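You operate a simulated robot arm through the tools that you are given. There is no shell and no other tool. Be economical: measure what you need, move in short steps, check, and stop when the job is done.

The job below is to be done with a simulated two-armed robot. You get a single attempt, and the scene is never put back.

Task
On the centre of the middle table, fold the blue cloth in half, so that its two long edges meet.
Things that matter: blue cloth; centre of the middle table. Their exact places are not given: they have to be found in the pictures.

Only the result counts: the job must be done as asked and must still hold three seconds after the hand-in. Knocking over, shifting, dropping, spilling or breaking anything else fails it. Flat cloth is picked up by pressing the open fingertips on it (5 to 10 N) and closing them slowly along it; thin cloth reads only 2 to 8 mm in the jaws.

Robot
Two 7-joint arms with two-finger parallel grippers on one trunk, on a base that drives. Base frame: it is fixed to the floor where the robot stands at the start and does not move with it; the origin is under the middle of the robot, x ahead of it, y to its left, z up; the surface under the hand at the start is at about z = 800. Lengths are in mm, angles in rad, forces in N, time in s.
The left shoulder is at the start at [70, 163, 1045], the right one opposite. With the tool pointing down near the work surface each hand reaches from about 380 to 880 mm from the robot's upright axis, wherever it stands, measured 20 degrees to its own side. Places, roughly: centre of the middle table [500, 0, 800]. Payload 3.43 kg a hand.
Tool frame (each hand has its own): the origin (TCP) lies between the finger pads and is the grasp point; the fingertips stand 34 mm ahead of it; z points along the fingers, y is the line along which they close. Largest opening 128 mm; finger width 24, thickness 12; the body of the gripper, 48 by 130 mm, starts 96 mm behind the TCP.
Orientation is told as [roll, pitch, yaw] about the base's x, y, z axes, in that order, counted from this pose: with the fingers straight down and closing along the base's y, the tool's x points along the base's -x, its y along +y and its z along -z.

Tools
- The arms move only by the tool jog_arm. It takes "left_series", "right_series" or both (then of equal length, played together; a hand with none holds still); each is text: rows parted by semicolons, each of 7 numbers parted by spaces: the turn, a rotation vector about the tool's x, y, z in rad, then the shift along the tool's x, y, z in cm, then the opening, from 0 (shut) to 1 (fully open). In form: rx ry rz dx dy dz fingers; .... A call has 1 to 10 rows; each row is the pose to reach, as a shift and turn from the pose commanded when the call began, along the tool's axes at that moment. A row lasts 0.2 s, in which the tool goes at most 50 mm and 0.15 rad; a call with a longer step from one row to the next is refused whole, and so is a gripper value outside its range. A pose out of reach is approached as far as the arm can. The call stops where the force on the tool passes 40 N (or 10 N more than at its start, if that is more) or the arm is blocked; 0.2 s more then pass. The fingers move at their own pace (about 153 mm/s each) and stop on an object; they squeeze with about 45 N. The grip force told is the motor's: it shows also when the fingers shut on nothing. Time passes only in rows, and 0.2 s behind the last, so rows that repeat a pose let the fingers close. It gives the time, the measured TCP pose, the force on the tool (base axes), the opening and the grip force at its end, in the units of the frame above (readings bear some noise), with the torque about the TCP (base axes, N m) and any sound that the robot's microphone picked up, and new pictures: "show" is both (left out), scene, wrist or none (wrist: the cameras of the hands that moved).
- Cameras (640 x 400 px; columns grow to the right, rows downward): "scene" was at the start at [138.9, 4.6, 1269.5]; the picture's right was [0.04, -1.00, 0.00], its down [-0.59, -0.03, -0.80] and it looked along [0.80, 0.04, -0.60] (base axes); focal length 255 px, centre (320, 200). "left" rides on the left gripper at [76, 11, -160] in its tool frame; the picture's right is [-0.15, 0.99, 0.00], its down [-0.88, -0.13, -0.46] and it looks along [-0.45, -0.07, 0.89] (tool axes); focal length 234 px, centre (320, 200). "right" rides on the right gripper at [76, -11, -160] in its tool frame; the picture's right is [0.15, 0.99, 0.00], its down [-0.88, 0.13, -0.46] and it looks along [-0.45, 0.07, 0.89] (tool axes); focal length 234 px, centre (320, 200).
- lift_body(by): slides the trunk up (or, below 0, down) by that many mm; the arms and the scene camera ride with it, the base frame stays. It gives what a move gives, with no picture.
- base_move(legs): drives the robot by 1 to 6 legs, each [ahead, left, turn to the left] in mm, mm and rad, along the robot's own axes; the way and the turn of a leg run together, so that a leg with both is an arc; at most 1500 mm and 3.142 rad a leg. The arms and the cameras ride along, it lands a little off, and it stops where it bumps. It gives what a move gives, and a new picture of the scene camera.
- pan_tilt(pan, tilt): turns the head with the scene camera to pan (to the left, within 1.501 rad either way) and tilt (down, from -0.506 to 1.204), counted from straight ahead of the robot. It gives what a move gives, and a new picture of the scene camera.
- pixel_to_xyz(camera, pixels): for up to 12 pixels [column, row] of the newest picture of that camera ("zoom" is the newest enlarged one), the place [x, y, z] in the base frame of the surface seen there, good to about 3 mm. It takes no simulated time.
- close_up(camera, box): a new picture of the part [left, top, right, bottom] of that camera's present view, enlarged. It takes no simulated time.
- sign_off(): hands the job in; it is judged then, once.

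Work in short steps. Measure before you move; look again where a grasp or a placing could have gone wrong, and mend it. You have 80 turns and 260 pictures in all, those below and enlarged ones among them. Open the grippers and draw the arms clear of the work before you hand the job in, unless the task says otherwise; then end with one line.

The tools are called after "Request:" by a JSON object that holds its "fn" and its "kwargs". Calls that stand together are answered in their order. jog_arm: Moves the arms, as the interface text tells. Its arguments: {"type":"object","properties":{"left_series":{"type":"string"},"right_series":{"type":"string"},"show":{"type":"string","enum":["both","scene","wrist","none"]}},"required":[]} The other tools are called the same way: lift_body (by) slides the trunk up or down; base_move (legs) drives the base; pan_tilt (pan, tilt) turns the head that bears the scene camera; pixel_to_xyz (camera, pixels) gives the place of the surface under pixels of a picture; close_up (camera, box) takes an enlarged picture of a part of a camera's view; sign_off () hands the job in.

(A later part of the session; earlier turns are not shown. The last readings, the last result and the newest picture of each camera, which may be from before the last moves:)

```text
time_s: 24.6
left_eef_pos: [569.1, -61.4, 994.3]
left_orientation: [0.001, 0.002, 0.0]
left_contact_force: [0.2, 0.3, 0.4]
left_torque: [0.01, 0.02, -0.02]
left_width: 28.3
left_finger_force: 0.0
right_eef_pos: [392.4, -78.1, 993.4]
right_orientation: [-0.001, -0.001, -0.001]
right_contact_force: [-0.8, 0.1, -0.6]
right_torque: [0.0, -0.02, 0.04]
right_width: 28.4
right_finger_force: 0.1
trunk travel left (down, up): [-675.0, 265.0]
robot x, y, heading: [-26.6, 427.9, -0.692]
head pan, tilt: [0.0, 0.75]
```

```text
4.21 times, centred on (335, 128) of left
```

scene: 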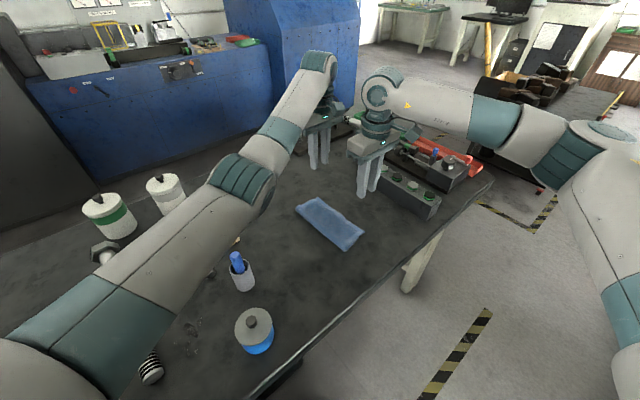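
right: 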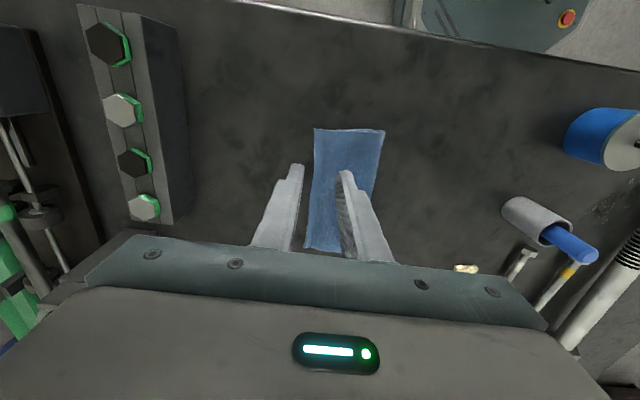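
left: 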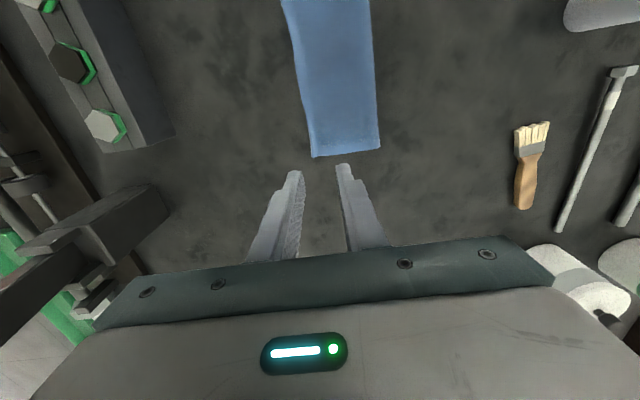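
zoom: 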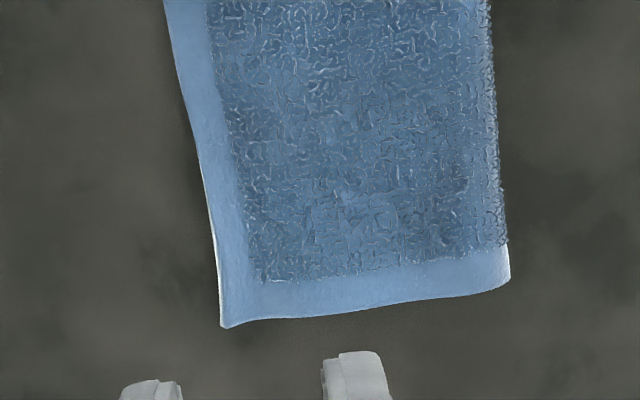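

The fold is at y≈22 and the top edge at y≈−75…−83, while the lower edge is at about −52, so the top overhangs by ~25 mm. I re-grasp that overhanging edge with a narrower 19 mm jaw and will lay it back.

Request:
{"fn": "jog_arm", "kwargs": {"left_series": "0 0 0 0 -0.7 4 0.15; 0 0 0 0 -0.7 8 0.15; 0 0 0 0 -0.7 12 0.15; 0 0 0 0 -0.7 14 0.15; 0 0 0 0 -0.7 14.9 0.15; 0 0 0 0 -0.7 14.9 0.15", "right_series": "0 0 0 0 0.27 4 0.15; 0 0 0 0 0.27 8 0.15; 0 0 0 0 0.27 12 0.15; 0 0 0 0 0.27 14 0.15; 0 0 0 0 0.27 14.9 0.15; 0 0 0 0 0.27 14.9 0.15", "show": "none"}}

Request:
{"fn": "close_up", "kwargs": {"camera": "left", "box": [240, 100, 400, 220]}}

Request:
{"fn": "close_up", "kwargs": {"camera": "right", "box": [240, 120, 400, 240]}}

```text
time_s: 26.0
left_eef_pos: [568.5, -70.8, 845.1]
left_orientation: [0.002, 0.0, 0.001]
left_contact_force: [-0.2, -0.1, 0.4]
left_torque: [-0.03, 0.01, 0.02]
left_width: 19.2
left_finger_force: 0.0
right_eef_pos: [392.2, -74.6, 844.3]
right_orientation: [0.0, 0.0, -0.002]
right_contact_force: [0.6, 0.5, 0.5]
right_torque: [-0.04, -0.04, -0.04]
right_width: 19.2
right_finger_force: 0.1
trunk travel left (down, up): [-675.0, 265.0]
robot x, y, heading: [-20.0, 426.5, -0.694]
head pan, tilt: [0.0, 0.75]
```

```text
3.33 times, centred on (320, 160) of left
```

zoom: 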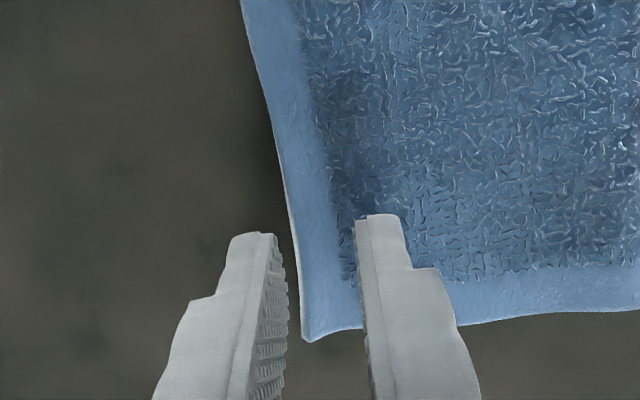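

```text
3.33 times, centred on (320, 180) of right
```

zoom: 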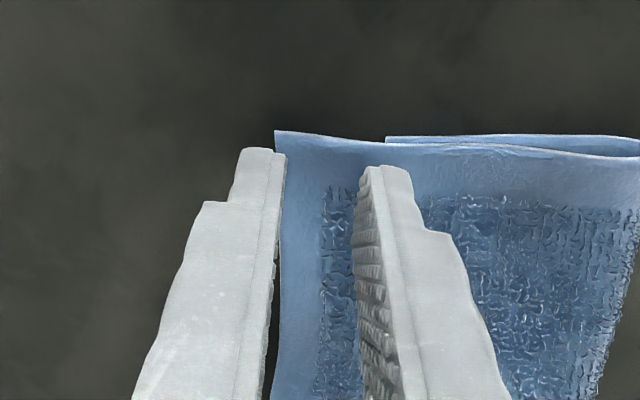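

The straddle is good at both corners. I descend to light contact, shifting the right hand 1.5 mm outward.

Request:
{"fn": "jog_arm", "kwargs": {"left_series": "0 0 0 0 0 0.4 0.15; 0 0 0 0 0 0.7 0.15; 0 0 0 0 0 0.9 0.15", "right_series": "0 0 0 0 -0.15 0.4 0.15; 0 0 0 0 -0.15 0.6 0.15; 0 0 0 0 -0.15 0.8 0.15", "show": "none"}}

```text
time_s: 26.8
left_eef_pos: [568.4, -68.8, 838.9]
left_orientation: [0.001, 0.0, 0.001]
left_contact_force: [-0.4, 0.4, 4.5]
left_torque: [0.1, 0.05, 0.05]
left_width: 19.2
left_finger_force: 0.1
right_eef_pos: [392.2, -76.1, 840.5]
right_orientation: [0.001, -0.002, -0.002]
right_contact_force: [1.2, 1.2, 2.9]
right_torque: [0.08, 0.0, -0.01]
right_width: 19.4
right_finger_force: 0.2
trunk travel left (down, up): [-675.0, 265.0]
robot x, y, heading: [-24.9, 423.8, -0.692]
head pan, tilt: [0.0, 0.75]
```

Light contact on both. I press slightly more, then close slowly.

Request:
{"fn": "jog_arm", "kwargs": {"left_series": "0 0 0 0 0 0.05 0.15; 0 0 0 0 0 0.05 0.12; 0 0 0 0 0 0.05 0.09; 0 0 0 0 0 0.05 0.06; 0 0 0 0 0 0.05 0.03; 0 0 0 0 0 0.05 0; 0 0 0 0 0 0.05 0; 0 0 0 0 0 0.05 0", "right_series": "0 0 0 0 0 0.15 0.15; 0 0 0 0 0 0.15 0.12; 0 0 0 0 0 0.15 0.09; 0 0 0 0 0 0.15 0.06; 0 0 0 0 0 0.15 0.03; 0 0 0 0 0 0.15 0; 0 0 0 0 0 0.15 0; 0 0 0 0 0 0.15 0", "show": "none"}}

Request:
{"fn": "close_up", "kwargs": {"camera": "left", "box": [240, 100, 400, 220]}}

Request:
{"fn": "close_up", "kwargs": {"camera": "right", "box": [240, 120, 400, 240]}}

```text
time_s: 28.6
left_eef_pos: [567.9, -68.9, 838.2]
left_orientation: [0.0, -0.001, -0.001]
left_contact_force: [-0.8, 0.0, 1.8]
left_torque: [-0.01, 0.04, 0.03]
left_width: 2.3
left_finger_force: 37.4
right_eef_pos: [391.4, -74.9, 838.6]
right_orientation: [-0.003, -0.002, -0.002]
right_contact_force: [1.7, 0.2, 12.2]
right_torque: [0.13, -0.03, -0.03]
right_width: 0.0
right_finger_force: 32.6
trunk travel left (down, up): [-675.0, 265.0]
robot x, y, heading: [-26.1, 430.1, -0.695]
head pan, tilt: [0.0, 0.75]
```

```text
3.33 times, centred on (320, 160) of left
```

zoom: 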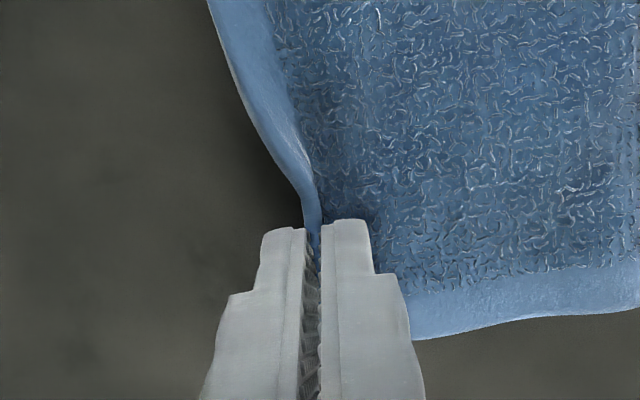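

```text
3.33 times, centred on (320, 180) of right
```

zoom: 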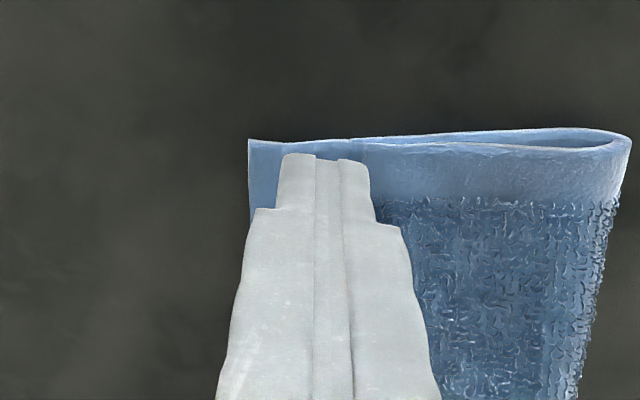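

Left holds (2.3 mm), but the right jaw shut on nothing; its edge now lies ~20 mm further −y. I lift the right, reopen it and reposition, holding the left.

Request:
{"fn": "jog_arm", "kwargs": {"right_series": "0 0 0 0 0 -0.5 0; 0 0 0 0 0 -1 0.1; 0 0 0 0 -0.5 -1 0.2; 0 0 0 0 -1.05 -0.9 0.2; 0 0 0 0 -1.05 -0.6 0.2; 0 0 0 0 -1.05 -0.6 0.2", "show": "none"}}

Request:
{"fn": "close_up", "kwargs": {"camera": "right", "box": [240, 120, 400, 240]}}

```text
time_s: 30.0
left_eef_pos: [567.4, -69.2, 837.8]
left_orientation: [0.0, 0.001, 0.0]
left_contact_force: [0.4, 0.6, 5.0]
left_torque: [0.03, 0.04, -0.02]
left_width: 2.4
left_finger_force: 37.1
right_eef_pos: [391.6, -87.7, 843.0]
right_orientation: [0.001, 0.0, -0.002]
right_contact_force: [0.2, -0.3, 0.3]
right_torque: [0.01, 0.0, -0.01]
right_width: 25.6
right_finger_force: 0.0
trunk travel left (down, up): [-675.0, 265.0]
robot x, y, heading: [-24.5, 426.6, -0.695]
head pan, tilt: [0.0, 0.75]
```

```text
3.33 times, centred on (320, 180) of right
```

zoom: 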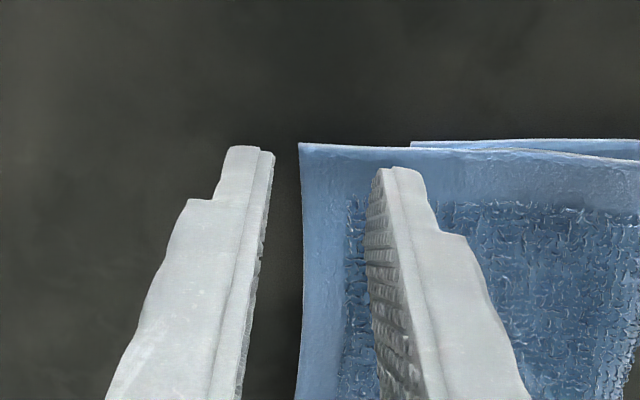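

The right straddle is now clear on both sides of the edge. I descend to contact and close slowly.

Request:
{"fn": "jog_arm", "kwargs": {"right_series": "0 0 0 0 0 0.3 0.2; 0 0 0 0 0 0.55 0.2; 0 0 0 0 0 0.6 0.2; 0 0 0 0 0 0.6 0.16; 0 0 0 0 0 0.6 0.12; 0 0 0 0 0 0.6 0.08; 0 0 0 0 0 0.6 0.04; 0 0 0 0 0 0.6 0; 0 0 0 0 0 0.6 0", "show": "none"}}

Request:
{"fn": "close_up", "kwargs": {"camera": "right", "box": [240, 120, 400, 240]}}

```text
time_s: 32.0
left_eef_pos: [569.0, -68.7, 837.0]
left_orientation: [-0.001, 0.0, 0.001]
left_contact_force: [-0.6, 1.1, 2.9]
left_torque: [0.04, 0.02, 0.01]
left_width: 2.5
left_finger_force: 37.2
right_eef_pos: [391.8, -87.1, 838.4]
right_orientation: [-0.002, 0.0, -0.003]
right_contact_force: [0.3, 0.2, 8.9]
right_torque: [0.06, -0.05, -0.01]
right_width: 2.1
right_finger_force: 36.8
trunk travel left (down, up): [-675.0, 265.0]
robot x, y, heading: [-22.3, 428.4, -0.694]
head pan, tilt: [0.0, 0.75]
```

```text
3.33 times, centred on (320, 180) of right
```

zoom: 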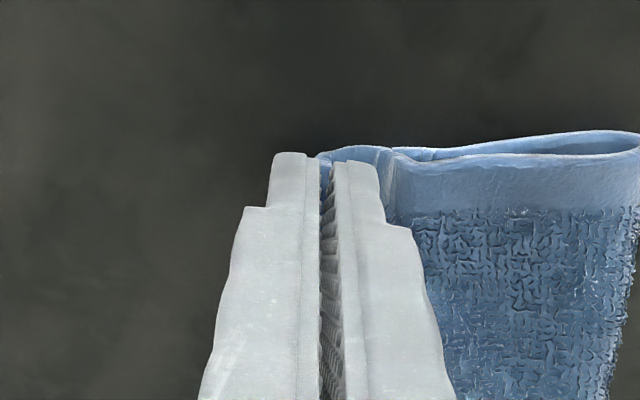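

Both hold a single layer (2.5 and 2.1 mm). I lift 50 mm while moving back 20 mm toward +y, then look at the lower edge.

Request:
{"fn": "jog_arm", "kwargs": {"left_series": "0 0 0 0 0.2 -1.5 0; 0 0 0 0 0.6 -3 0; 0 0 0 0 1.2 -4.2 0; 0 0 0 0 2 -5 0; 0 0 0 0 2 -5 0", "right_series": "0 0 0 0 0.2 -1.5 0; 0 0 0 0 0.8 -3 0; 0 0 0 0 1.6 -4.2 0; 0 0 0 0 2.5 -5 0; 0 0 0 0 2.5 -5 0"}}

Request:
{"fn": "close_up", "kwargs": {"camera": "left", "box": [200, 0, 440, 210]}}

Request:
{"fn": "close_up", "kwargs": {"camera": "right", "box": [240, 100, 440, 240]}}

```text
time_s: 33.2
left_eef_pos: [569.9, -50.7, 887.3]
left_orientation: [0.0, 0.0, 0.001]
left_contact_force: [0.0, -0.3, -0.1]
left_torque: [0.0, -0.01, 0.0]
left_width: 2.5
left_finger_force: 37.2
right_eef_pos: [391.6, -61.2, 887.3]
right_orientation: [0.0, 0.0, -0.002]
right_contact_force: [-0.6, 0.0, 0.6]
right_torque: [0.06, 0.02, 0.03]
right_width: 2.2
right_finger_force: 37.1
trunk travel left (down, up): [-675.0, 265.0]
robot x, y, heading: [-22.8, 425.4, -0.691]
head pan, tilt: [0.0, 0.75]
```

scene: 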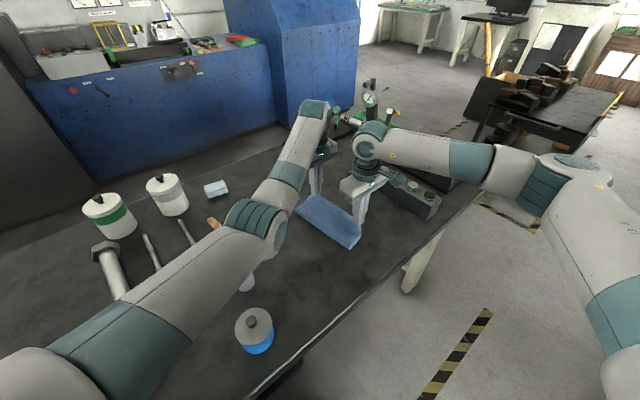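
right: 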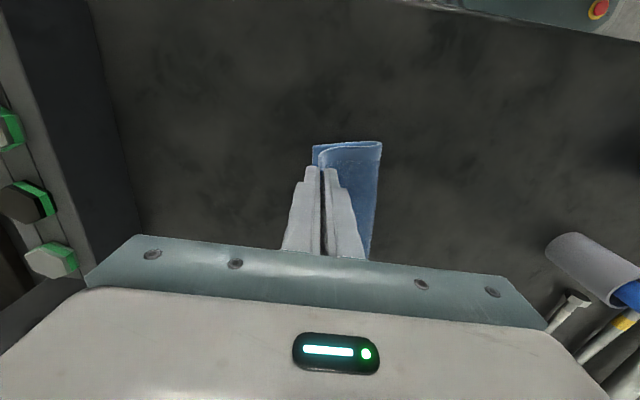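
left: 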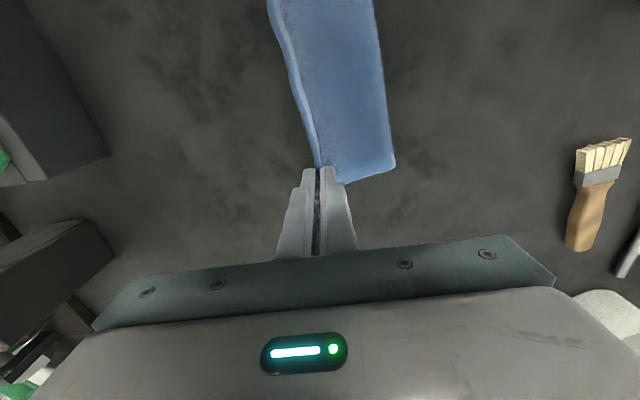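

```text
1.90 times, centred on (320, 105) of left
```

zoom: 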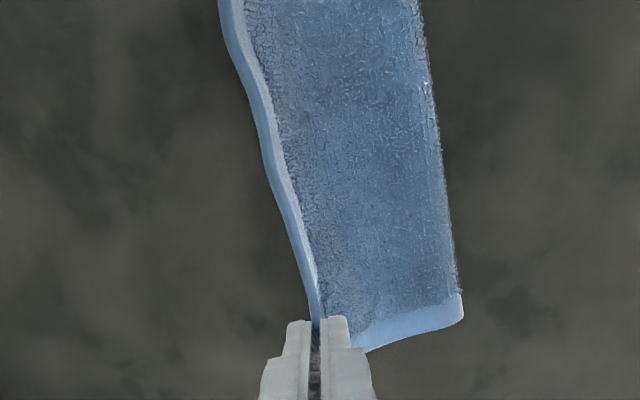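

```text
2.86 times, centred on (340, 170) of right
```

zoom: 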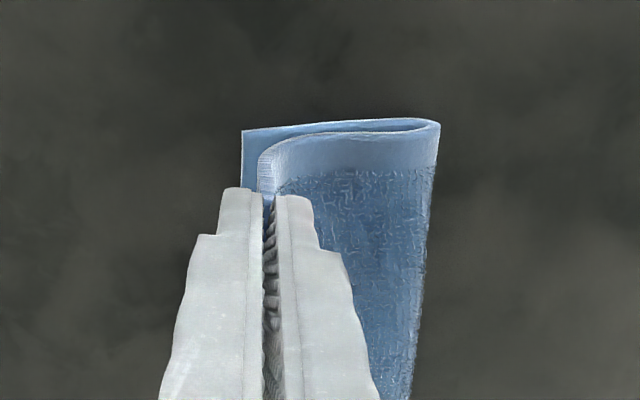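

The lower near corner is now visible at about (313,146). I measure it along with the fold.

Request:
{"fn": "pixel_to_xyz", "kwargs": {"camera": "right", "pixels": [[314, 148], [314, 158], [380, 144], [374, 200]]}}

Request:
{"fn": "pixel_to_xyz", "kwargs": {"camera": "left", "pixels": [[394, 160], [388, 100], [378, 20], [300, 100], [272, 10], [318, 160]]}}

Request:
{"fn": "pixel_to_xyz", "kwargs": {"camera": "scene", "pixels": [[359, 238], [347, 247], [298, 209], [323, 228]]}}

Request:
{"fn": "close_up", "kwargs": {"camera": "scene", "box": [270, 180, 390, 270]}}

```text
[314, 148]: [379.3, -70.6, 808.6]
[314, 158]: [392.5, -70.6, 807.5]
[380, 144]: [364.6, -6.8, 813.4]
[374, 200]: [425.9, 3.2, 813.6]
```

```text
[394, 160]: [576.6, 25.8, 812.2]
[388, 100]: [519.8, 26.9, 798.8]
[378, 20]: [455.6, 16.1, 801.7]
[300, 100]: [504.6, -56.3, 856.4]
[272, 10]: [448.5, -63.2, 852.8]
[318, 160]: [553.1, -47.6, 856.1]
```

```text
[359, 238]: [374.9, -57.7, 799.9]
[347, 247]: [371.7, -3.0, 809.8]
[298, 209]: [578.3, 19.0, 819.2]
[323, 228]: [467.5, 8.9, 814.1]
```

```text
4.44 times, centred on (330, 225) of scene
```

zoom: 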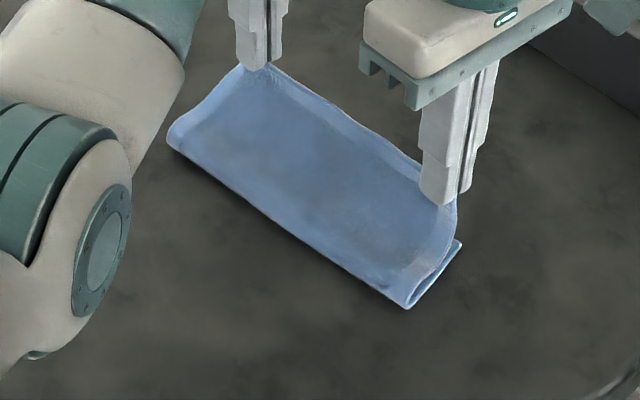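

Near end: lower edge y≈−69, fold y≈2; the fold needs to roll back ~13 mm toward +y. I swing the held edge up over the fold line and look at the uncovered lower layer.

Request:
{"fn": "jog_arm", "kwargs": {"left_series": "0 0 0 0 1.4 -1.2 0; 0 0 0 0 2.8 -2.2 0; 0 0 0 0 4.2 -2.9 0; 0 0 0 0 5.6 -3.2 0; 0 0 0 0 7 -3.3 0; 0 0 0 0 8.3 -3.3 0; 0 0 0 0 8.3 -3.3 0", "right_series": "0 0 0 0 1.4 -1.2 0; 0 0 0 0 2.8 -2.2 0; 0 0 0 0 4.2 -2.9 0; 0 0 0 0 5.6 -3.2 0; 0 0 0 0 7 -3.3 0; 0 0 0 0 8.3 -3.3 0; 0 0 0 0 8.3 -3.3 0"}}

Request:
{"fn": "close_up", "kwargs": {"camera": "scene", "box": [270, 180, 390, 270]}}

```text
time_s: 34.8
left_eef_pos: [569.7, 33.5, 920.8]
left_orientation: [0.003, -0.001, -0.001]
left_contact_force: [-0.6, -0.2, -0.1]
left_torque: [-0.02, -0.04, 0.03]
left_width: 2.4
left_finger_force: 37.0
right_eef_pos: [391.9, 21.1, 921.3]
right_orientation: [0.001, 0.001, -0.002]
right_contact_force: [0.3, 0.5, -0.2]
right_torque: [0.05, -0.01, -0.03]
right_width: 2.3
right_finger_force: 37.0
trunk travel left (down, up): [-675.0, 265.0]
robot x, y, heading: [-26.5, 428.9, -0.693]
head pan, tilt: [0.0, 0.75]
```

scene: 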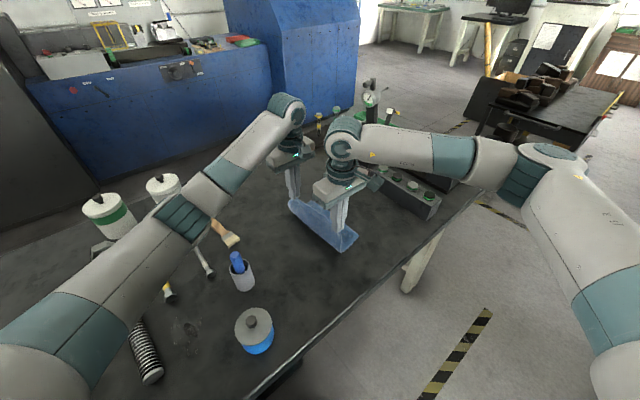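
right: 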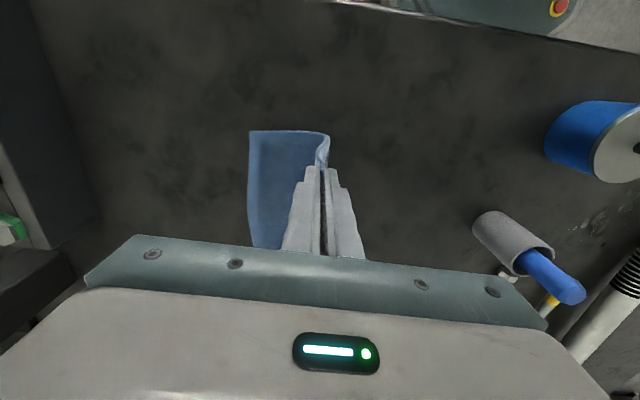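
left: 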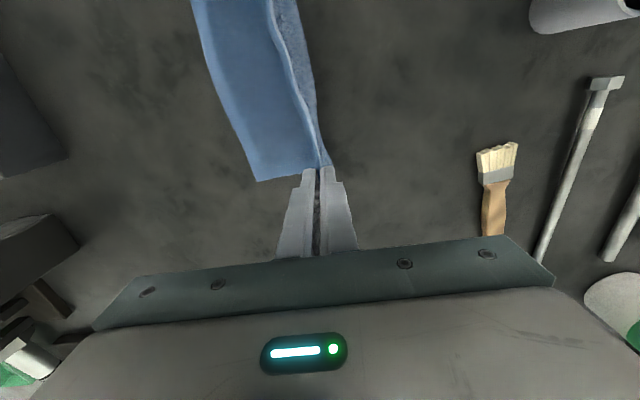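

```text
4.44 times, centred on (330, 225) of scene
```

zoom: 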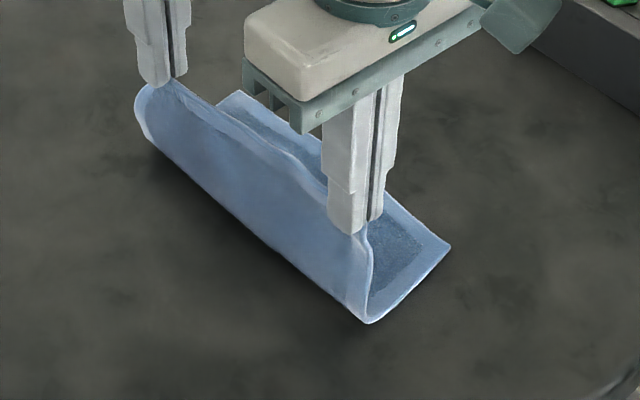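

The edge stands over the fold line and the lower layer is uncovered. I measure its edge.

Request:
{"fn": "pixel_to_xyz", "kwargs": {"camera": "right", "pixels": [[251, 133], [250, 170], [250, 205], [254, 245]]}}

Request:
{"fn": "pixel_to_xyz", "kwargs": {"camera": "left", "pixels": [[259, 180], [240, 140], [217, 80], [200, 20]]}}

Request:
{"fn": "pixel_to_xyz", "kwargs": {"camera": "zoom", "pixels": [[448, 247], [366, 320], [240, 245], [145, 140]]}}

```text
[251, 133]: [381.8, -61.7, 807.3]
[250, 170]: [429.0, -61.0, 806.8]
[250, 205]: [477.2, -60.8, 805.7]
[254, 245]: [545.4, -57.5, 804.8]
```

```text
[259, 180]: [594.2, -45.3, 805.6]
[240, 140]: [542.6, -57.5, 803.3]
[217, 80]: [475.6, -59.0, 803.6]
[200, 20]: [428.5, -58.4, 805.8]
```

```text
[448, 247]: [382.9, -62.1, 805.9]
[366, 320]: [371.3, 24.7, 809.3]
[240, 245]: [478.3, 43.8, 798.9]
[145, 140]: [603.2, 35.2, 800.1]
```

Lower edge: y≈−62 near, −59 mid, −46 far. I lay the held edge back in an arc, ending with pinch centres about 5 mm inside it (y −57 near, −41 far).

Request:
{"fn": "jog_arm", "kwargs": {"left_series": "0 0 0 -0.1 -1.5 0 0; 0 0 0 -0.2 -3 0.6 0; 0 0 0 -0.3 -4.5 1.7 0; 0 0 0 -0.3 -5.8 3.1 0; 0 0 0 -0.3 -6.8 4.7 0; 0 0 0 -0.3 -7.3 6.3 0; 0 0 0 -0.3 -7.45 7.4 0; 0 0 0 -0.3 -7.45 7.8 0; 0 0 0 -0.3 -7.45 7.8 0", "right_series": "0 0 0 -0.1 -1.6 0 0; 0 0 0 -0.2 -3.1 0.6 0; 0 0 0 -0.3 -4.7 1.7 0; 0 0 0 -0.3 -6.1 3.1 0; 0 0 0 -0.3 -7.1 4.7 0; 0 0 0 -0.3 -7.7 6.3 0; 0 0 0 -0.3 -7.8 7.4 0; 0 0 0 -0.3 -7.8 7.8 0; 0 0 0 -0.3 -7.8 7.8 0", "show": "none"}}

Request:
{"fn": "close_up", "kwargs": {"camera": "left", "box": [200, 0, 440, 210]}}

Request:
{"fn": "close_up", "kwargs": {"camera": "right", "box": [240, 100, 440, 240]}}

Request:
{"fn": "close_up", "kwargs": {"camera": "scene", "box": [270, 180, 390, 270]}}

```text
time_s: 36.8
left_eef_pos: [571.3, -42.0, 842.5]
left_orientation: [0.0, 0.0, 0.0]
left_contact_force: [-0.9, -0.5, 2.5]
left_torque: [-0.03, 0.0, -0.01]
left_width: 2.5
left_finger_force: 37.5
right_eef_pos: [394.7, -58.0, 843.3]
right_orientation: [-0.001, -0.001, -0.003]
right_contact_force: [-0.1, 1.3, 5.0]
right_torque: [0.02, -0.03, 0.0]
right_width: 2.4
right_finger_force: 37.2
trunk travel left (down, up): [-675.0, 265.0]
robot x, y, heading: [-21.5, 426.3, -0.689]
head pan, tilt: [0.0, 0.75]
```

```text
1.90 times, centred on (320, 105) of left
```

zoom: 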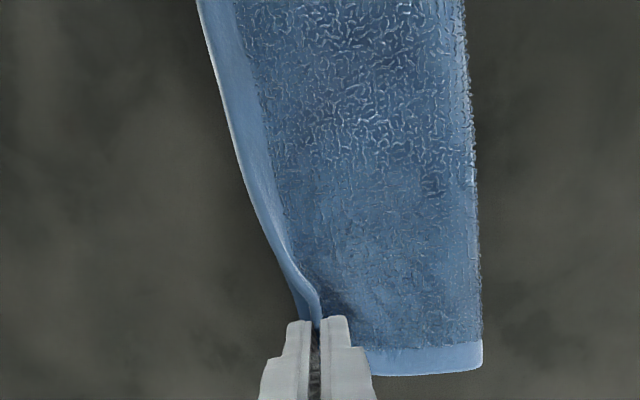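

```text
2.86 times, centred on (340, 170) of right
```

zoom: 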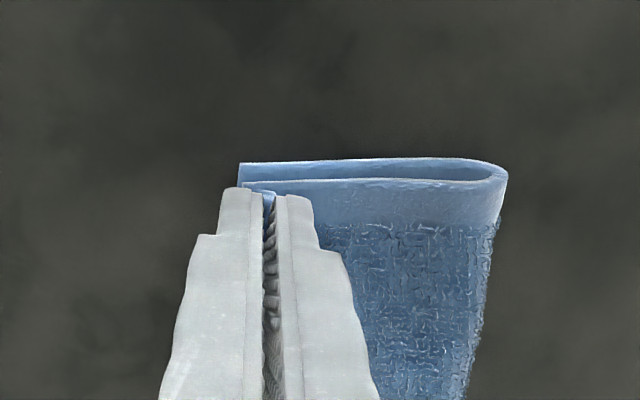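

```text
4.44 times, centred on (330, 225) of scene
```

zoom: 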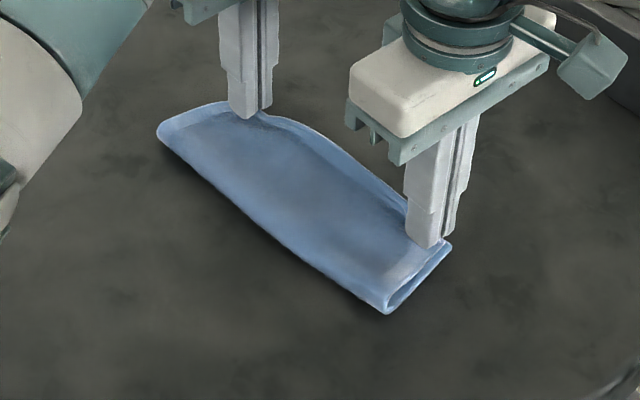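

The layers line up well. I raise 2 mm, open slowly, and then look.

Request:
{"fn": "jog_arm", "kwargs": {"left_series": "0 0 0 0 0 -0.2 0; 0 0 0 0 0 -0.2 0.04; 0 0 0 0 0 -0.2 0.08; 0 0 0 0 0 -0.2 0.13; 0 0 0 0 0 -0.2 0.18; 0 0 0 0 0 -0.2 0.18", "right_series": "0 0 0 0 0 -0.2 0; 0 0 0 0 0 -0.2 0.04; 0 0 0 0 0 -0.2 0.08; 0 0 0 0 0 -0.2 0.13; 0 0 0 0 0 -0.2 0.18; 0 0 0 0 0 -0.2 0.18", "show": "none"}}

Request:
{"fn": "close_up", "kwargs": {"camera": "left", "box": [200, 0, 440, 210]}}

Request:
{"fn": "close_up", "kwargs": {"camera": "right", "box": [240, 100, 440, 240]}}

```text
time_s: 38.2
left_eef_pos: [572.0, -42.2, 843.4]
left_orientation: [-0.001, -0.002, 0.0]
left_contact_force: [-0.8, 0.0, 0.7]
left_torque: [-0.03, -0.02, -0.02]
left_width: 23.0
left_finger_force: 0.0
right_eef_pos: [394.1, -57.7, 844.8]
right_orientation: [0.001, -0.002, -0.002]
right_contact_force: [0.1, -0.5, -0.1]
right_torque: [0.03, 0.01, 0.02]
right_width: 22.7
right_finger_force: 0.1
trunk travel left (down, up): [-675.0, 265.0]
robot x, y, heading: [-22.7, 425.7, -0.688]
head pan, tilt: [0.0, 0.75]
```

```text
1.90 times, centred on (320, 105) of left
```

zoom: 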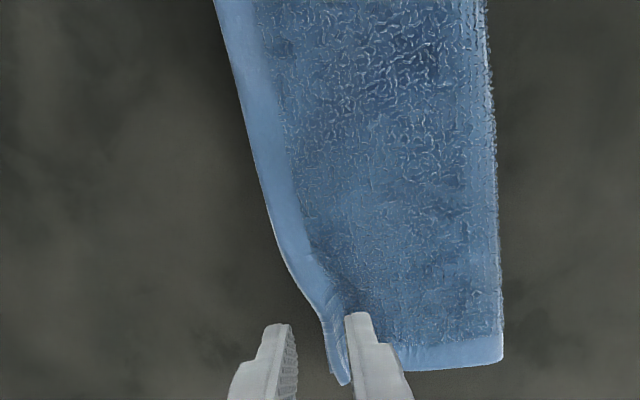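

```text
2.86 times, centred on (340, 170) of right
```

zoom: 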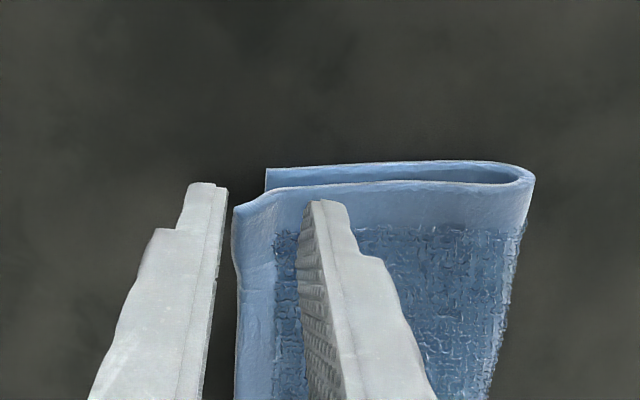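

Near side unfolded outward; the far corner has a small upturned lip. I lift both hands high and inspect.

Request:
{"fn": "jog_arm", "kwargs": {"left_series": "0 0 0 0 0 -4 0.18; 0 0 0 0 0 -8 0.18; 0 0 0 0 0 -12 0.18; 0 0 0 0 0 -15 0.18; 0 0 0 0 0 -15 0.18", "right_series": "0 0 0 0 0 -4 0.18; 0 0 0 0 0 -8 0.18; 0 0 0 0 0 -12 0.18; 0 0 0 0 0 -15 0.18; 0 0 0 0 0 -15 0.18", "show": "none"}}

Request:
{"fn": "close_up", "kwargs": {"camera": "left", "box": [260, 20, 420, 180]}}

Request:
{"fn": "close_up", "kwargs": {"camera": "right", "box": [260, 100, 420, 240]}}

Request:
{"fn": "close_up", "kwargs": {"camera": "scene", "box": [270, 180, 390, 270]}}

```text
time_s: 39.4
left_eef_pos: [573.7, -41.2, 992.9]
left_orientation: [0.002, 0.001, -0.002]
left_contact_force: [-0.7, -0.3, -0.1]
left_torque: [0.0, 0.04, 0.02]
left_width: 23.0
left_finger_force: 0.1
right_eef_pos: [396.3, -58.3, 995.4]
right_orientation: [0.0, 0.0, -0.001]
right_contact_force: [0.3, -0.6, 0.5]
right_torque: [0.0, 0.0, -0.01]
right_width: 22.9
right_finger_force: 0.0
trunk travel left (down, up): [-675.0, 265.0]
robot x, y, heading: [-24.1, 429.8, -0.693]
head pan, tilt: [0.0, 0.75]
```

```text
2.50 times, centred on (340, 100) of left
```

zoom: 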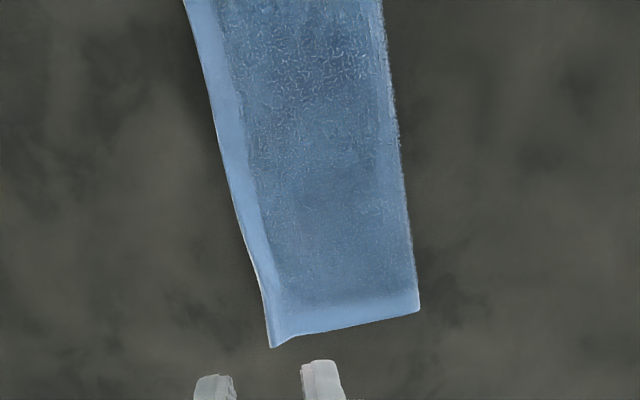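

```text
2.86 times, centred on (340, 170) of right
```

zoom: 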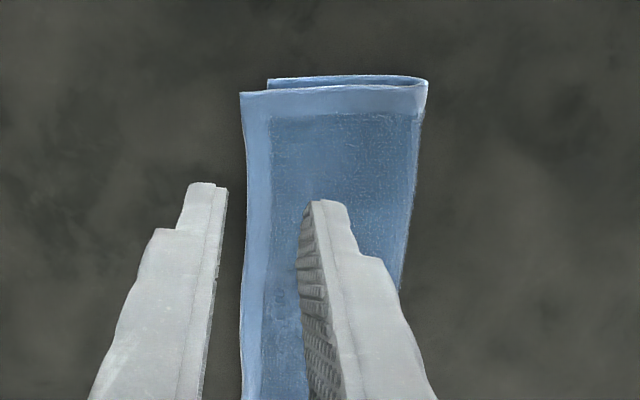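

```text
4.44 times, centred on (330, 225) of scene
```

zoom: 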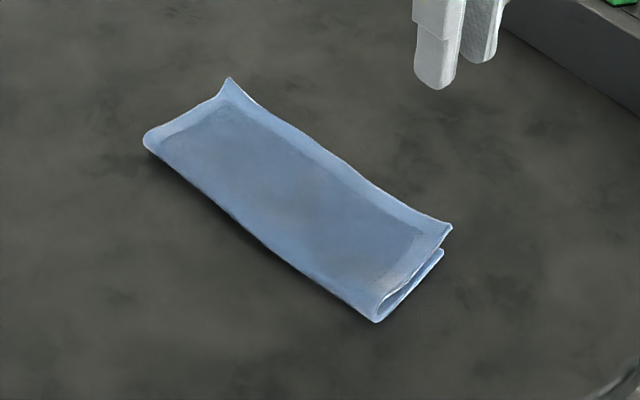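

I measure the top edge, the lower corner and the fold.

Request:
{"fn": "pixel_to_xyz", "kwargs": {"camera": "right", "pixels": [[313, 134], [323, 128], [376, 129], [314, 170], [314, 210], [350, 131]]}}

Request:
{"fn": "pixel_to_xyz", "kwargs": {"camera": "left", "pixels": [[321, 157], [378, 143], [310, 115], [300, 80], [288, 30], [368, 60]]}}

Request:
{"fn": "pixel_to_xyz", "kwargs": {"camera": "zoom", "pixels": [[450, 228], [440, 254], [376, 320], [230, 80], [147, 140], [230, 220]]}}

```text
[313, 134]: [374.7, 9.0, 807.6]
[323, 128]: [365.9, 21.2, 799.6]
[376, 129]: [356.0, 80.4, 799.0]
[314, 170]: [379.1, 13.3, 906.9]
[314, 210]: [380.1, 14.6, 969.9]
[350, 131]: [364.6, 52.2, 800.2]
```

```text
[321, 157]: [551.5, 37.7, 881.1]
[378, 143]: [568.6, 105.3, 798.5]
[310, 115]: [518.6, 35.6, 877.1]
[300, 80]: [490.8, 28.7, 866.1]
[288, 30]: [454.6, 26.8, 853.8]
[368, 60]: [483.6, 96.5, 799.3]
```

```text
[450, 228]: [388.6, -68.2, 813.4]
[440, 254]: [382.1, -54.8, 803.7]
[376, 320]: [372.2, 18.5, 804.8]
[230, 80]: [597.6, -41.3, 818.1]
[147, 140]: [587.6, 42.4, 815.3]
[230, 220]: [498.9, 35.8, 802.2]
```

The wrist figures refer to older pictures, so I take fresh ones with both hands holding still, then measure.

Request:
{"fn": "jog_arm", "kwargs": {"left_series": "0 0 0 0 0 0 0.18", "right_series": "0 0 0 0 0 0 0.18", "show": "wrist"}}

Request:
{"fn": "pixel_to_xyz", "kwargs": {"camera": "right", "pixels": [[313, 134], [323, 128], [376, 129], [314, 170], [314, 210], [373, 160]]}}

Request:
{"fn": "pixel_to_xyz", "kwargs": {"camera": "left", "pixels": [[321, 157], [378, 143], [313, 125], [300, 80], [288, 30], [368, 60]]}}

```text
time_s: 39.8
left_eef_pos: [573.4, -41.2, 993.2]
left_orientation: [0.0, 0.0, -0.001]
left_contact_force: [-0.8, 0.0, 0.1]
left_torque: [0.0, -0.01, 0.01]
left_width: 23.4
left_finger_force: 0.0
right_eef_pos: [394.8, -58.3, 995.2]
right_orientation: [0.0, 0.001, -0.002]
right_contact_force: [0.7, -0.2, 0.0]
right_torque: [0.01, 0.0, -0.01]
right_width: 23.1
right_finger_force: 0.0
trunk travel left (down, up): [-675.0, 265.0]
robot x, y, heading: [-25.3, 427.9, -0.693]
head pan, tilt: [0.0, 0.75]
```

right: 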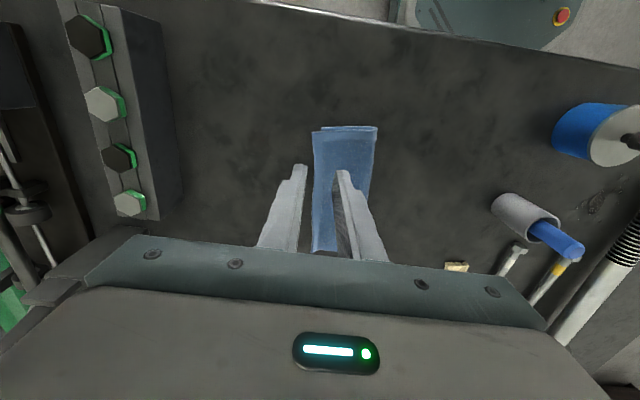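
left: 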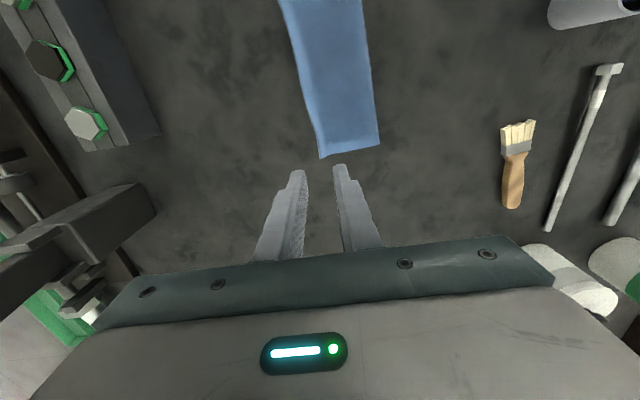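

```text
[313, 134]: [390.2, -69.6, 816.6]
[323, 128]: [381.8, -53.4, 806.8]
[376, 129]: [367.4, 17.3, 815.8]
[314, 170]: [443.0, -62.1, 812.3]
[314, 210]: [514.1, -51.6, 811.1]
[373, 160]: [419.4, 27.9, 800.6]
```

```text
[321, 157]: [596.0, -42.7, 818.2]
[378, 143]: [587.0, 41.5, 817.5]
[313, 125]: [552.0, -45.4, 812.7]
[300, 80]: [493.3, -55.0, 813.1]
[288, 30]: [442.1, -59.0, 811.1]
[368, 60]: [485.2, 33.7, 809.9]
```

The edges meet along the far end and the middle (top −43…−60 against −46…−59). Only the near corner overhangs, by about 13 mm. I re-grasp it with the right hand using a narrow jaw and light contact.

Request:
{"fn": "jog_arm", "kwargs": {"right_series": "0 0 0 0 -0.4 4 0.15; 0 0 0 0 -0.4 8 0.15; 0 0 0 0 -0.4 12 0.15; 0 0 0 0 -0.4 14.4 0.15; 0 0 0 0 -0.4 14.9 0.15; 0 0 0 0 -0.4 14.9 0.15", "show": "none"}}

Request:
{"fn": "close_up", "kwargs": {"camera": "right", "box": [240, 120, 400, 240]}}

```text
time_s: 41.2
left_eef_pos: [572.6, -41.3, 994.2]
left_orientation: [0.0, 0.0, 0.0]
left_contact_force: [-0.4, 0.2, 0.0]
left_torque: [-0.01, -0.01, -0.02]
left_width: 23.0
left_finger_force: 0.0
right_eef_pos: [394.3, -62.8, 845.6]
right_orientation: [0.001, 0.001, -0.001]
right_contact_force: [0.3, -0.1, -0.2]
right_torque: [0.01, 0.01, 0.01]
right_width: 19.2
right_finger_force: 0.2
trunk travel left (down, up): [-675.0, 265.0]
robot x, y, heading: [-18.8, 428.6, -0.695]
head pan, tilt: [0.0, 0.75]
```

```text
3.33 times, centred on (320, 180) of right
```

zoom: 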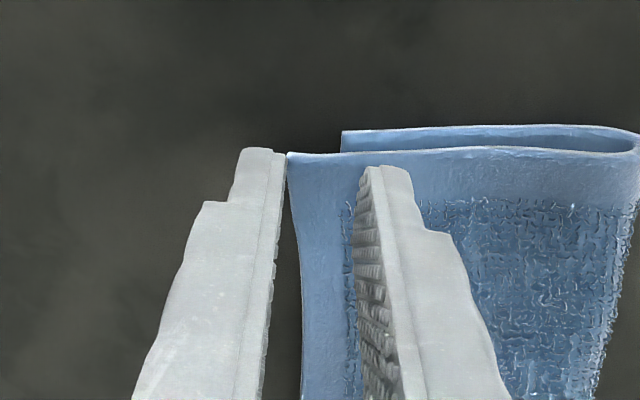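

The jaw straddles the top edge. I shift out 2 mm, go down 3 mm and close.

Request:
{"fn": "jog_arm", "kwargs": {"right_series": "0 0 0 0 -0.2 0 0.15; 0 0 0 0 -0.2 0.35 0.15; 0 0 0 0 -0.2 0.35 0.12; 0 0 0 0 -0.2 0.35 0.09; 0 0 0 0 -0.2 0.35 0.06; 0 0 0 0 -0.2 0.35 0.03; 0 0 0 0 -0.2 0.35 0; 0 0 0 0 -0.2 0.35 0", "show": "none"}}

Request:
{"fn": "close_up", "kwargs": {"camera": "right", "box": [240, 120, 400, 240]}}

```text
time_s: 43.0
left_eef_pos: [573.4, -40.5, 994.4]
left_orientation: [-0.001, 0.001, 0.001]
left_contact_force: [0.5, 0.9, -0.3]
left_torque: [-0.03, 0.01, 0.02]
left_width: 22.9
left_finger_force: 0.1
right_eef_pos: [394.0, -63.4, 842.6]
right_orientation: [0.0, 0.0, -0.001]
right_contact_force: [0.3, 0.9, 1.2]
right_torque: [0.01, 0.01, 0.0]
right_width: 0.0
right_finger_force: 34.0
trunk travel left (down, up): [-675.0, 265.0]
robot x, y, heading: [-23.0, 425.4, -0.693]
head pan, tilt: [0.0, 0.75]
```

```text
3.33 times, centred on (320, 180) of right
```

zoom: 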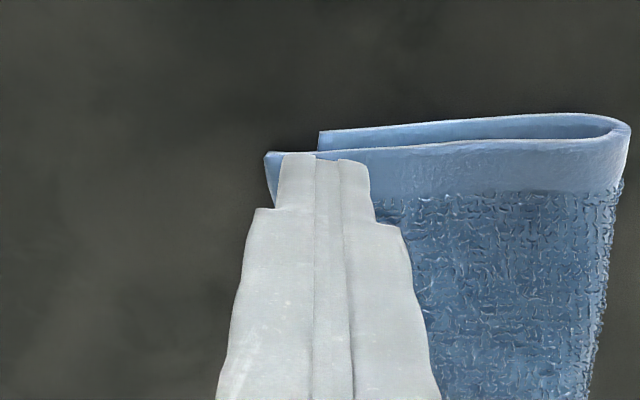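

It closed above the cloth. The shut fingertips rest on the top layer, so I try a light drag: press slightly and pull 14 mm toward +y and 6 mm toward −x.

Request:
{"fn": "jog_arm", "kwargs": {"right_series": "0 0 0 0 0 0.15 0; 0 0 0 0.1 0.3 0.15 0; 0 0 0 0.3 0.6 0.15 0; 0 0 0 0.4 0.9 0.15 0; 0 0 0 0.6 1.4 0.15 0; 0 0 0 0.6 1.4 0 0", "show": "none"}}

Request:
{"fn": "close_up", "kwargs": {"camera": "right", "box": [240, 120, 400, 240]}}

```text
time_s: 44.4
left_eef_pos: [573.8, -41.5, 992.3]
left_orientation: [0.001, 0.0, 0.001]
left_contact_force: [0.4, -0.2, -0.2]
left_torque: [-0.01, 0.01, 0.01]
left_width: 23.2
left_finger_force: 0.0
right_eef_pos: [388.8, -48.6, 842.2]
right_orientation: [-0.001, 0.0, -0.002]
right_contact_force: [0.1, -0.3, 0.4]
right_torque: [-0.01, 0.04, 0.02]
right_width: 0.3
right_finger_force: 32.8
trunk travel left (down, up): [-675.0, 265.0]
robot x, y, heading: [-20.3, 427.4, -0.691]
head pan, tilt: [0.0, 0.75]
```

```text
3.33 times, centred on (320, 180) of right
```

zoom: 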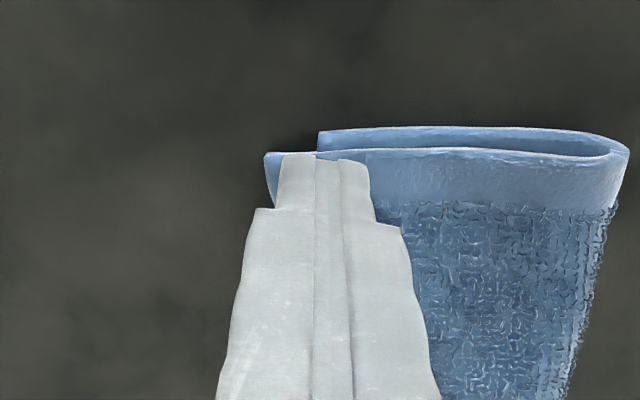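

Both layers moved together, so the near end shifted as a whole. I lift the right hand and re-measure.

Request:
{"fn": "jog_arm", "kwargs": {"right_series": "0 0 0 0 0 -4 0; 0 0 0 0 0 -8 0; 0 0 0 0 0 -12 0; 0 0 0 0 0 -15 0.1; 0 0 0 0 0 -15 0.15", "show": "wrist"}}

Request:
{"fn": "close_up", "kwargs": {"camera": "right", "box": [280, 100, 400, 190]}}

Request:
{"fn": "close_up", "kwargs": {"camera": "scene", "box": [270, 180, 390, 270]}}

Request:
{"fn": "pixel_to_xyz", "kwargs": {"camera": "zoom", "pixels": [[440, 230], [430, 252], [366, 315], [230, 85]]}}

```text
time_s: 45.6
left_eef_pos: [573.7, -41.8, 993.5]
left_orientation: [-0.001, 0.0, -0.001]
left_contact_force: [0.2, 0.0, 0.5]
left_torque: [0.03, -0.01, -0.02]
left_width: 23.0
left_finger_force: 0.0
right_eef_pos: [390.3, -47.3, 994.1]
right_orientation: [-0.001, -0.001, -0.002]
right_contact_force: [0.3, 0.1, -0.6]
right_torque: [-0.01, 0.02, 0.01]
right_width: 19.1
right_finger_force: 0.1
trunk travel left (down, up): [-675.0, 265.0]
robot x, y, heading: [-19.3, 428.7, -0.69]
head pan, tilt: [0.0, 0.75]
```

right: 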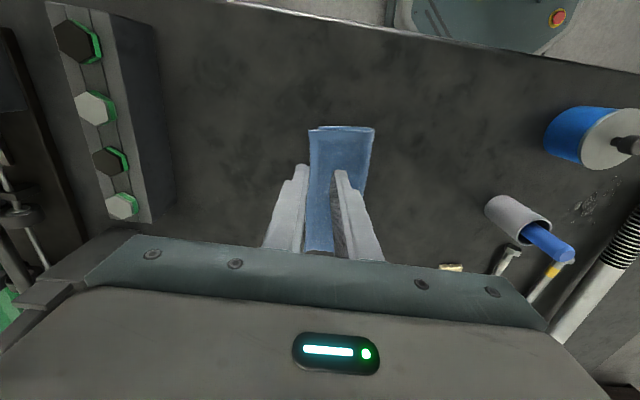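

```text
4.44 times, centred on (340, 145) of right
```

zoom: 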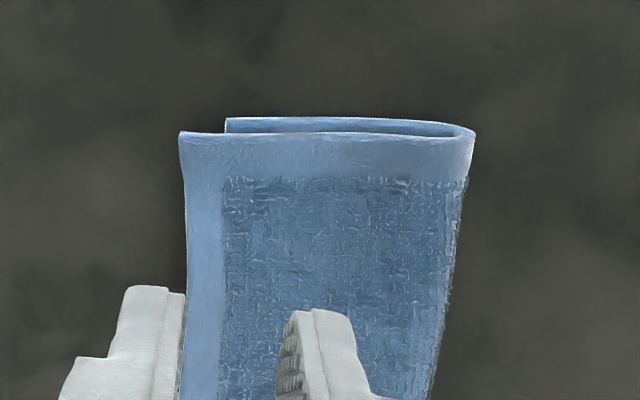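

```text
4.44 times, centred on (330, 225) of scene
```

zoom: 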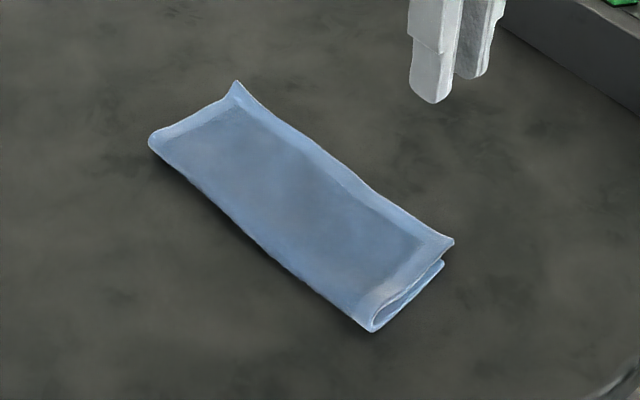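

```text
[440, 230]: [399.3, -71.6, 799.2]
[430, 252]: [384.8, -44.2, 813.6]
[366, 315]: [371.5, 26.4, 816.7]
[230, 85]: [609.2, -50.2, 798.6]
```

I measure the near corners precisely, plus the fold.

Request:
{"fn": "pixel_to_xyz", "kwargs": {"camera": "right", "pixels": [[310, 131], [320, 128], [373, 131], [311, 160], [309, 200], [370, 165]]}}

Request:
{"fn": "pixel_to_xyz", "kwargs": {"camera": "zoom", "pixels": [[450, 242], [441, 265], [374, 328], [235, 86], [153, 142]]}}

Request:
{"fn": "close_up", "kwargs": {"camera": "left", "box": [270, 0, 430, 180]}}

```text
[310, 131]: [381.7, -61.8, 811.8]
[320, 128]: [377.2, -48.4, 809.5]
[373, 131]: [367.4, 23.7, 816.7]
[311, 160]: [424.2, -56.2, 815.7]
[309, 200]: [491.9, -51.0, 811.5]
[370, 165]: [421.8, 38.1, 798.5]
```

```text
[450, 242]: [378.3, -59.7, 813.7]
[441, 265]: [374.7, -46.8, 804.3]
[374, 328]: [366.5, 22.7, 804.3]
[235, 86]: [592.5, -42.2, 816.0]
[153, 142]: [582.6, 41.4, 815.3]
```

```text
2.22 times, centred on (350, 90) of left
```

zoom: 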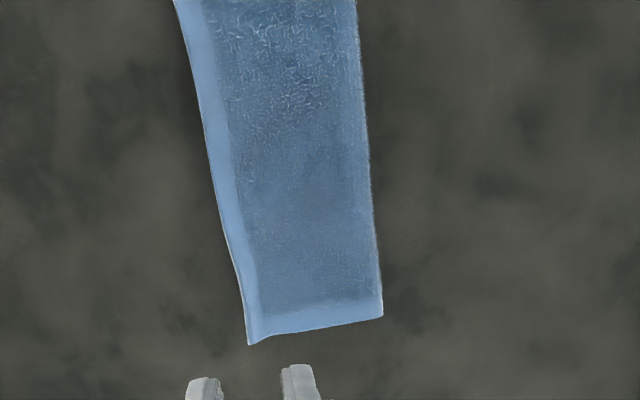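

Only the near corner remains ~13 mm out. With the shut fingers just outside it and tips about 8 mm above the table, I nudge that raised top edge toward +y.

Request:
{"fn": "jog_arm", "kwargs": {"right_series": "0 0 0 0 -1.5 0 0; 0 0 0 0 -3.3 4 0; 0 0 0 0 -3.3 8 0; 0 0 0 0 -3.3 12 0; 0 0 0 0 -3.3 14.5 0; 0 0 0 0 -3.3 15.3 0; 0 0 0 0 -3.3 15.3 0", "show": "none"}}

Request:
{"fn": "close_up", "kwargs": {"camera": "right", "box": [260, 110, 420, 230]}}

```text
time_s: 47.2
left_eef_pos: [573.9, -42.5, 991.7]
left_orientation: [0.0, -0.001, 0.001]
left_contact_force: [0.0, 0.5, 0.1]
left_torque: [-0.02, 0.0, 0.03]
left_width: 23.1
left_finger_force: 0.1
right_eef_pos: [389.3, -80.3, 840.0]
right_orientation: [0.001, -0.001, -0.001]
right_contact_force: [-0.5, -0.2, -0.4]
right_torque: [0.03, 0.01, 0.03]
right_width: 0.0
right_finger_force: 33.5
trunk travel left (down, up): [-675.0, 265.0]
robot x, y, heading: [-23.0, 430.8, -0.687]
head pan, tilt: [0.0, 0.75]
```

```text
3.33 times, centred on (340, 170) of right
```

zoom: 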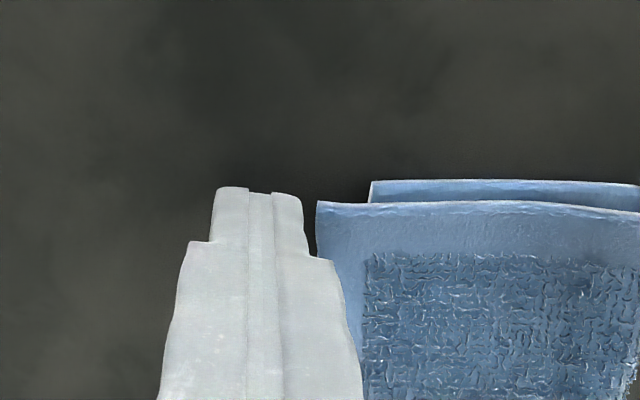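

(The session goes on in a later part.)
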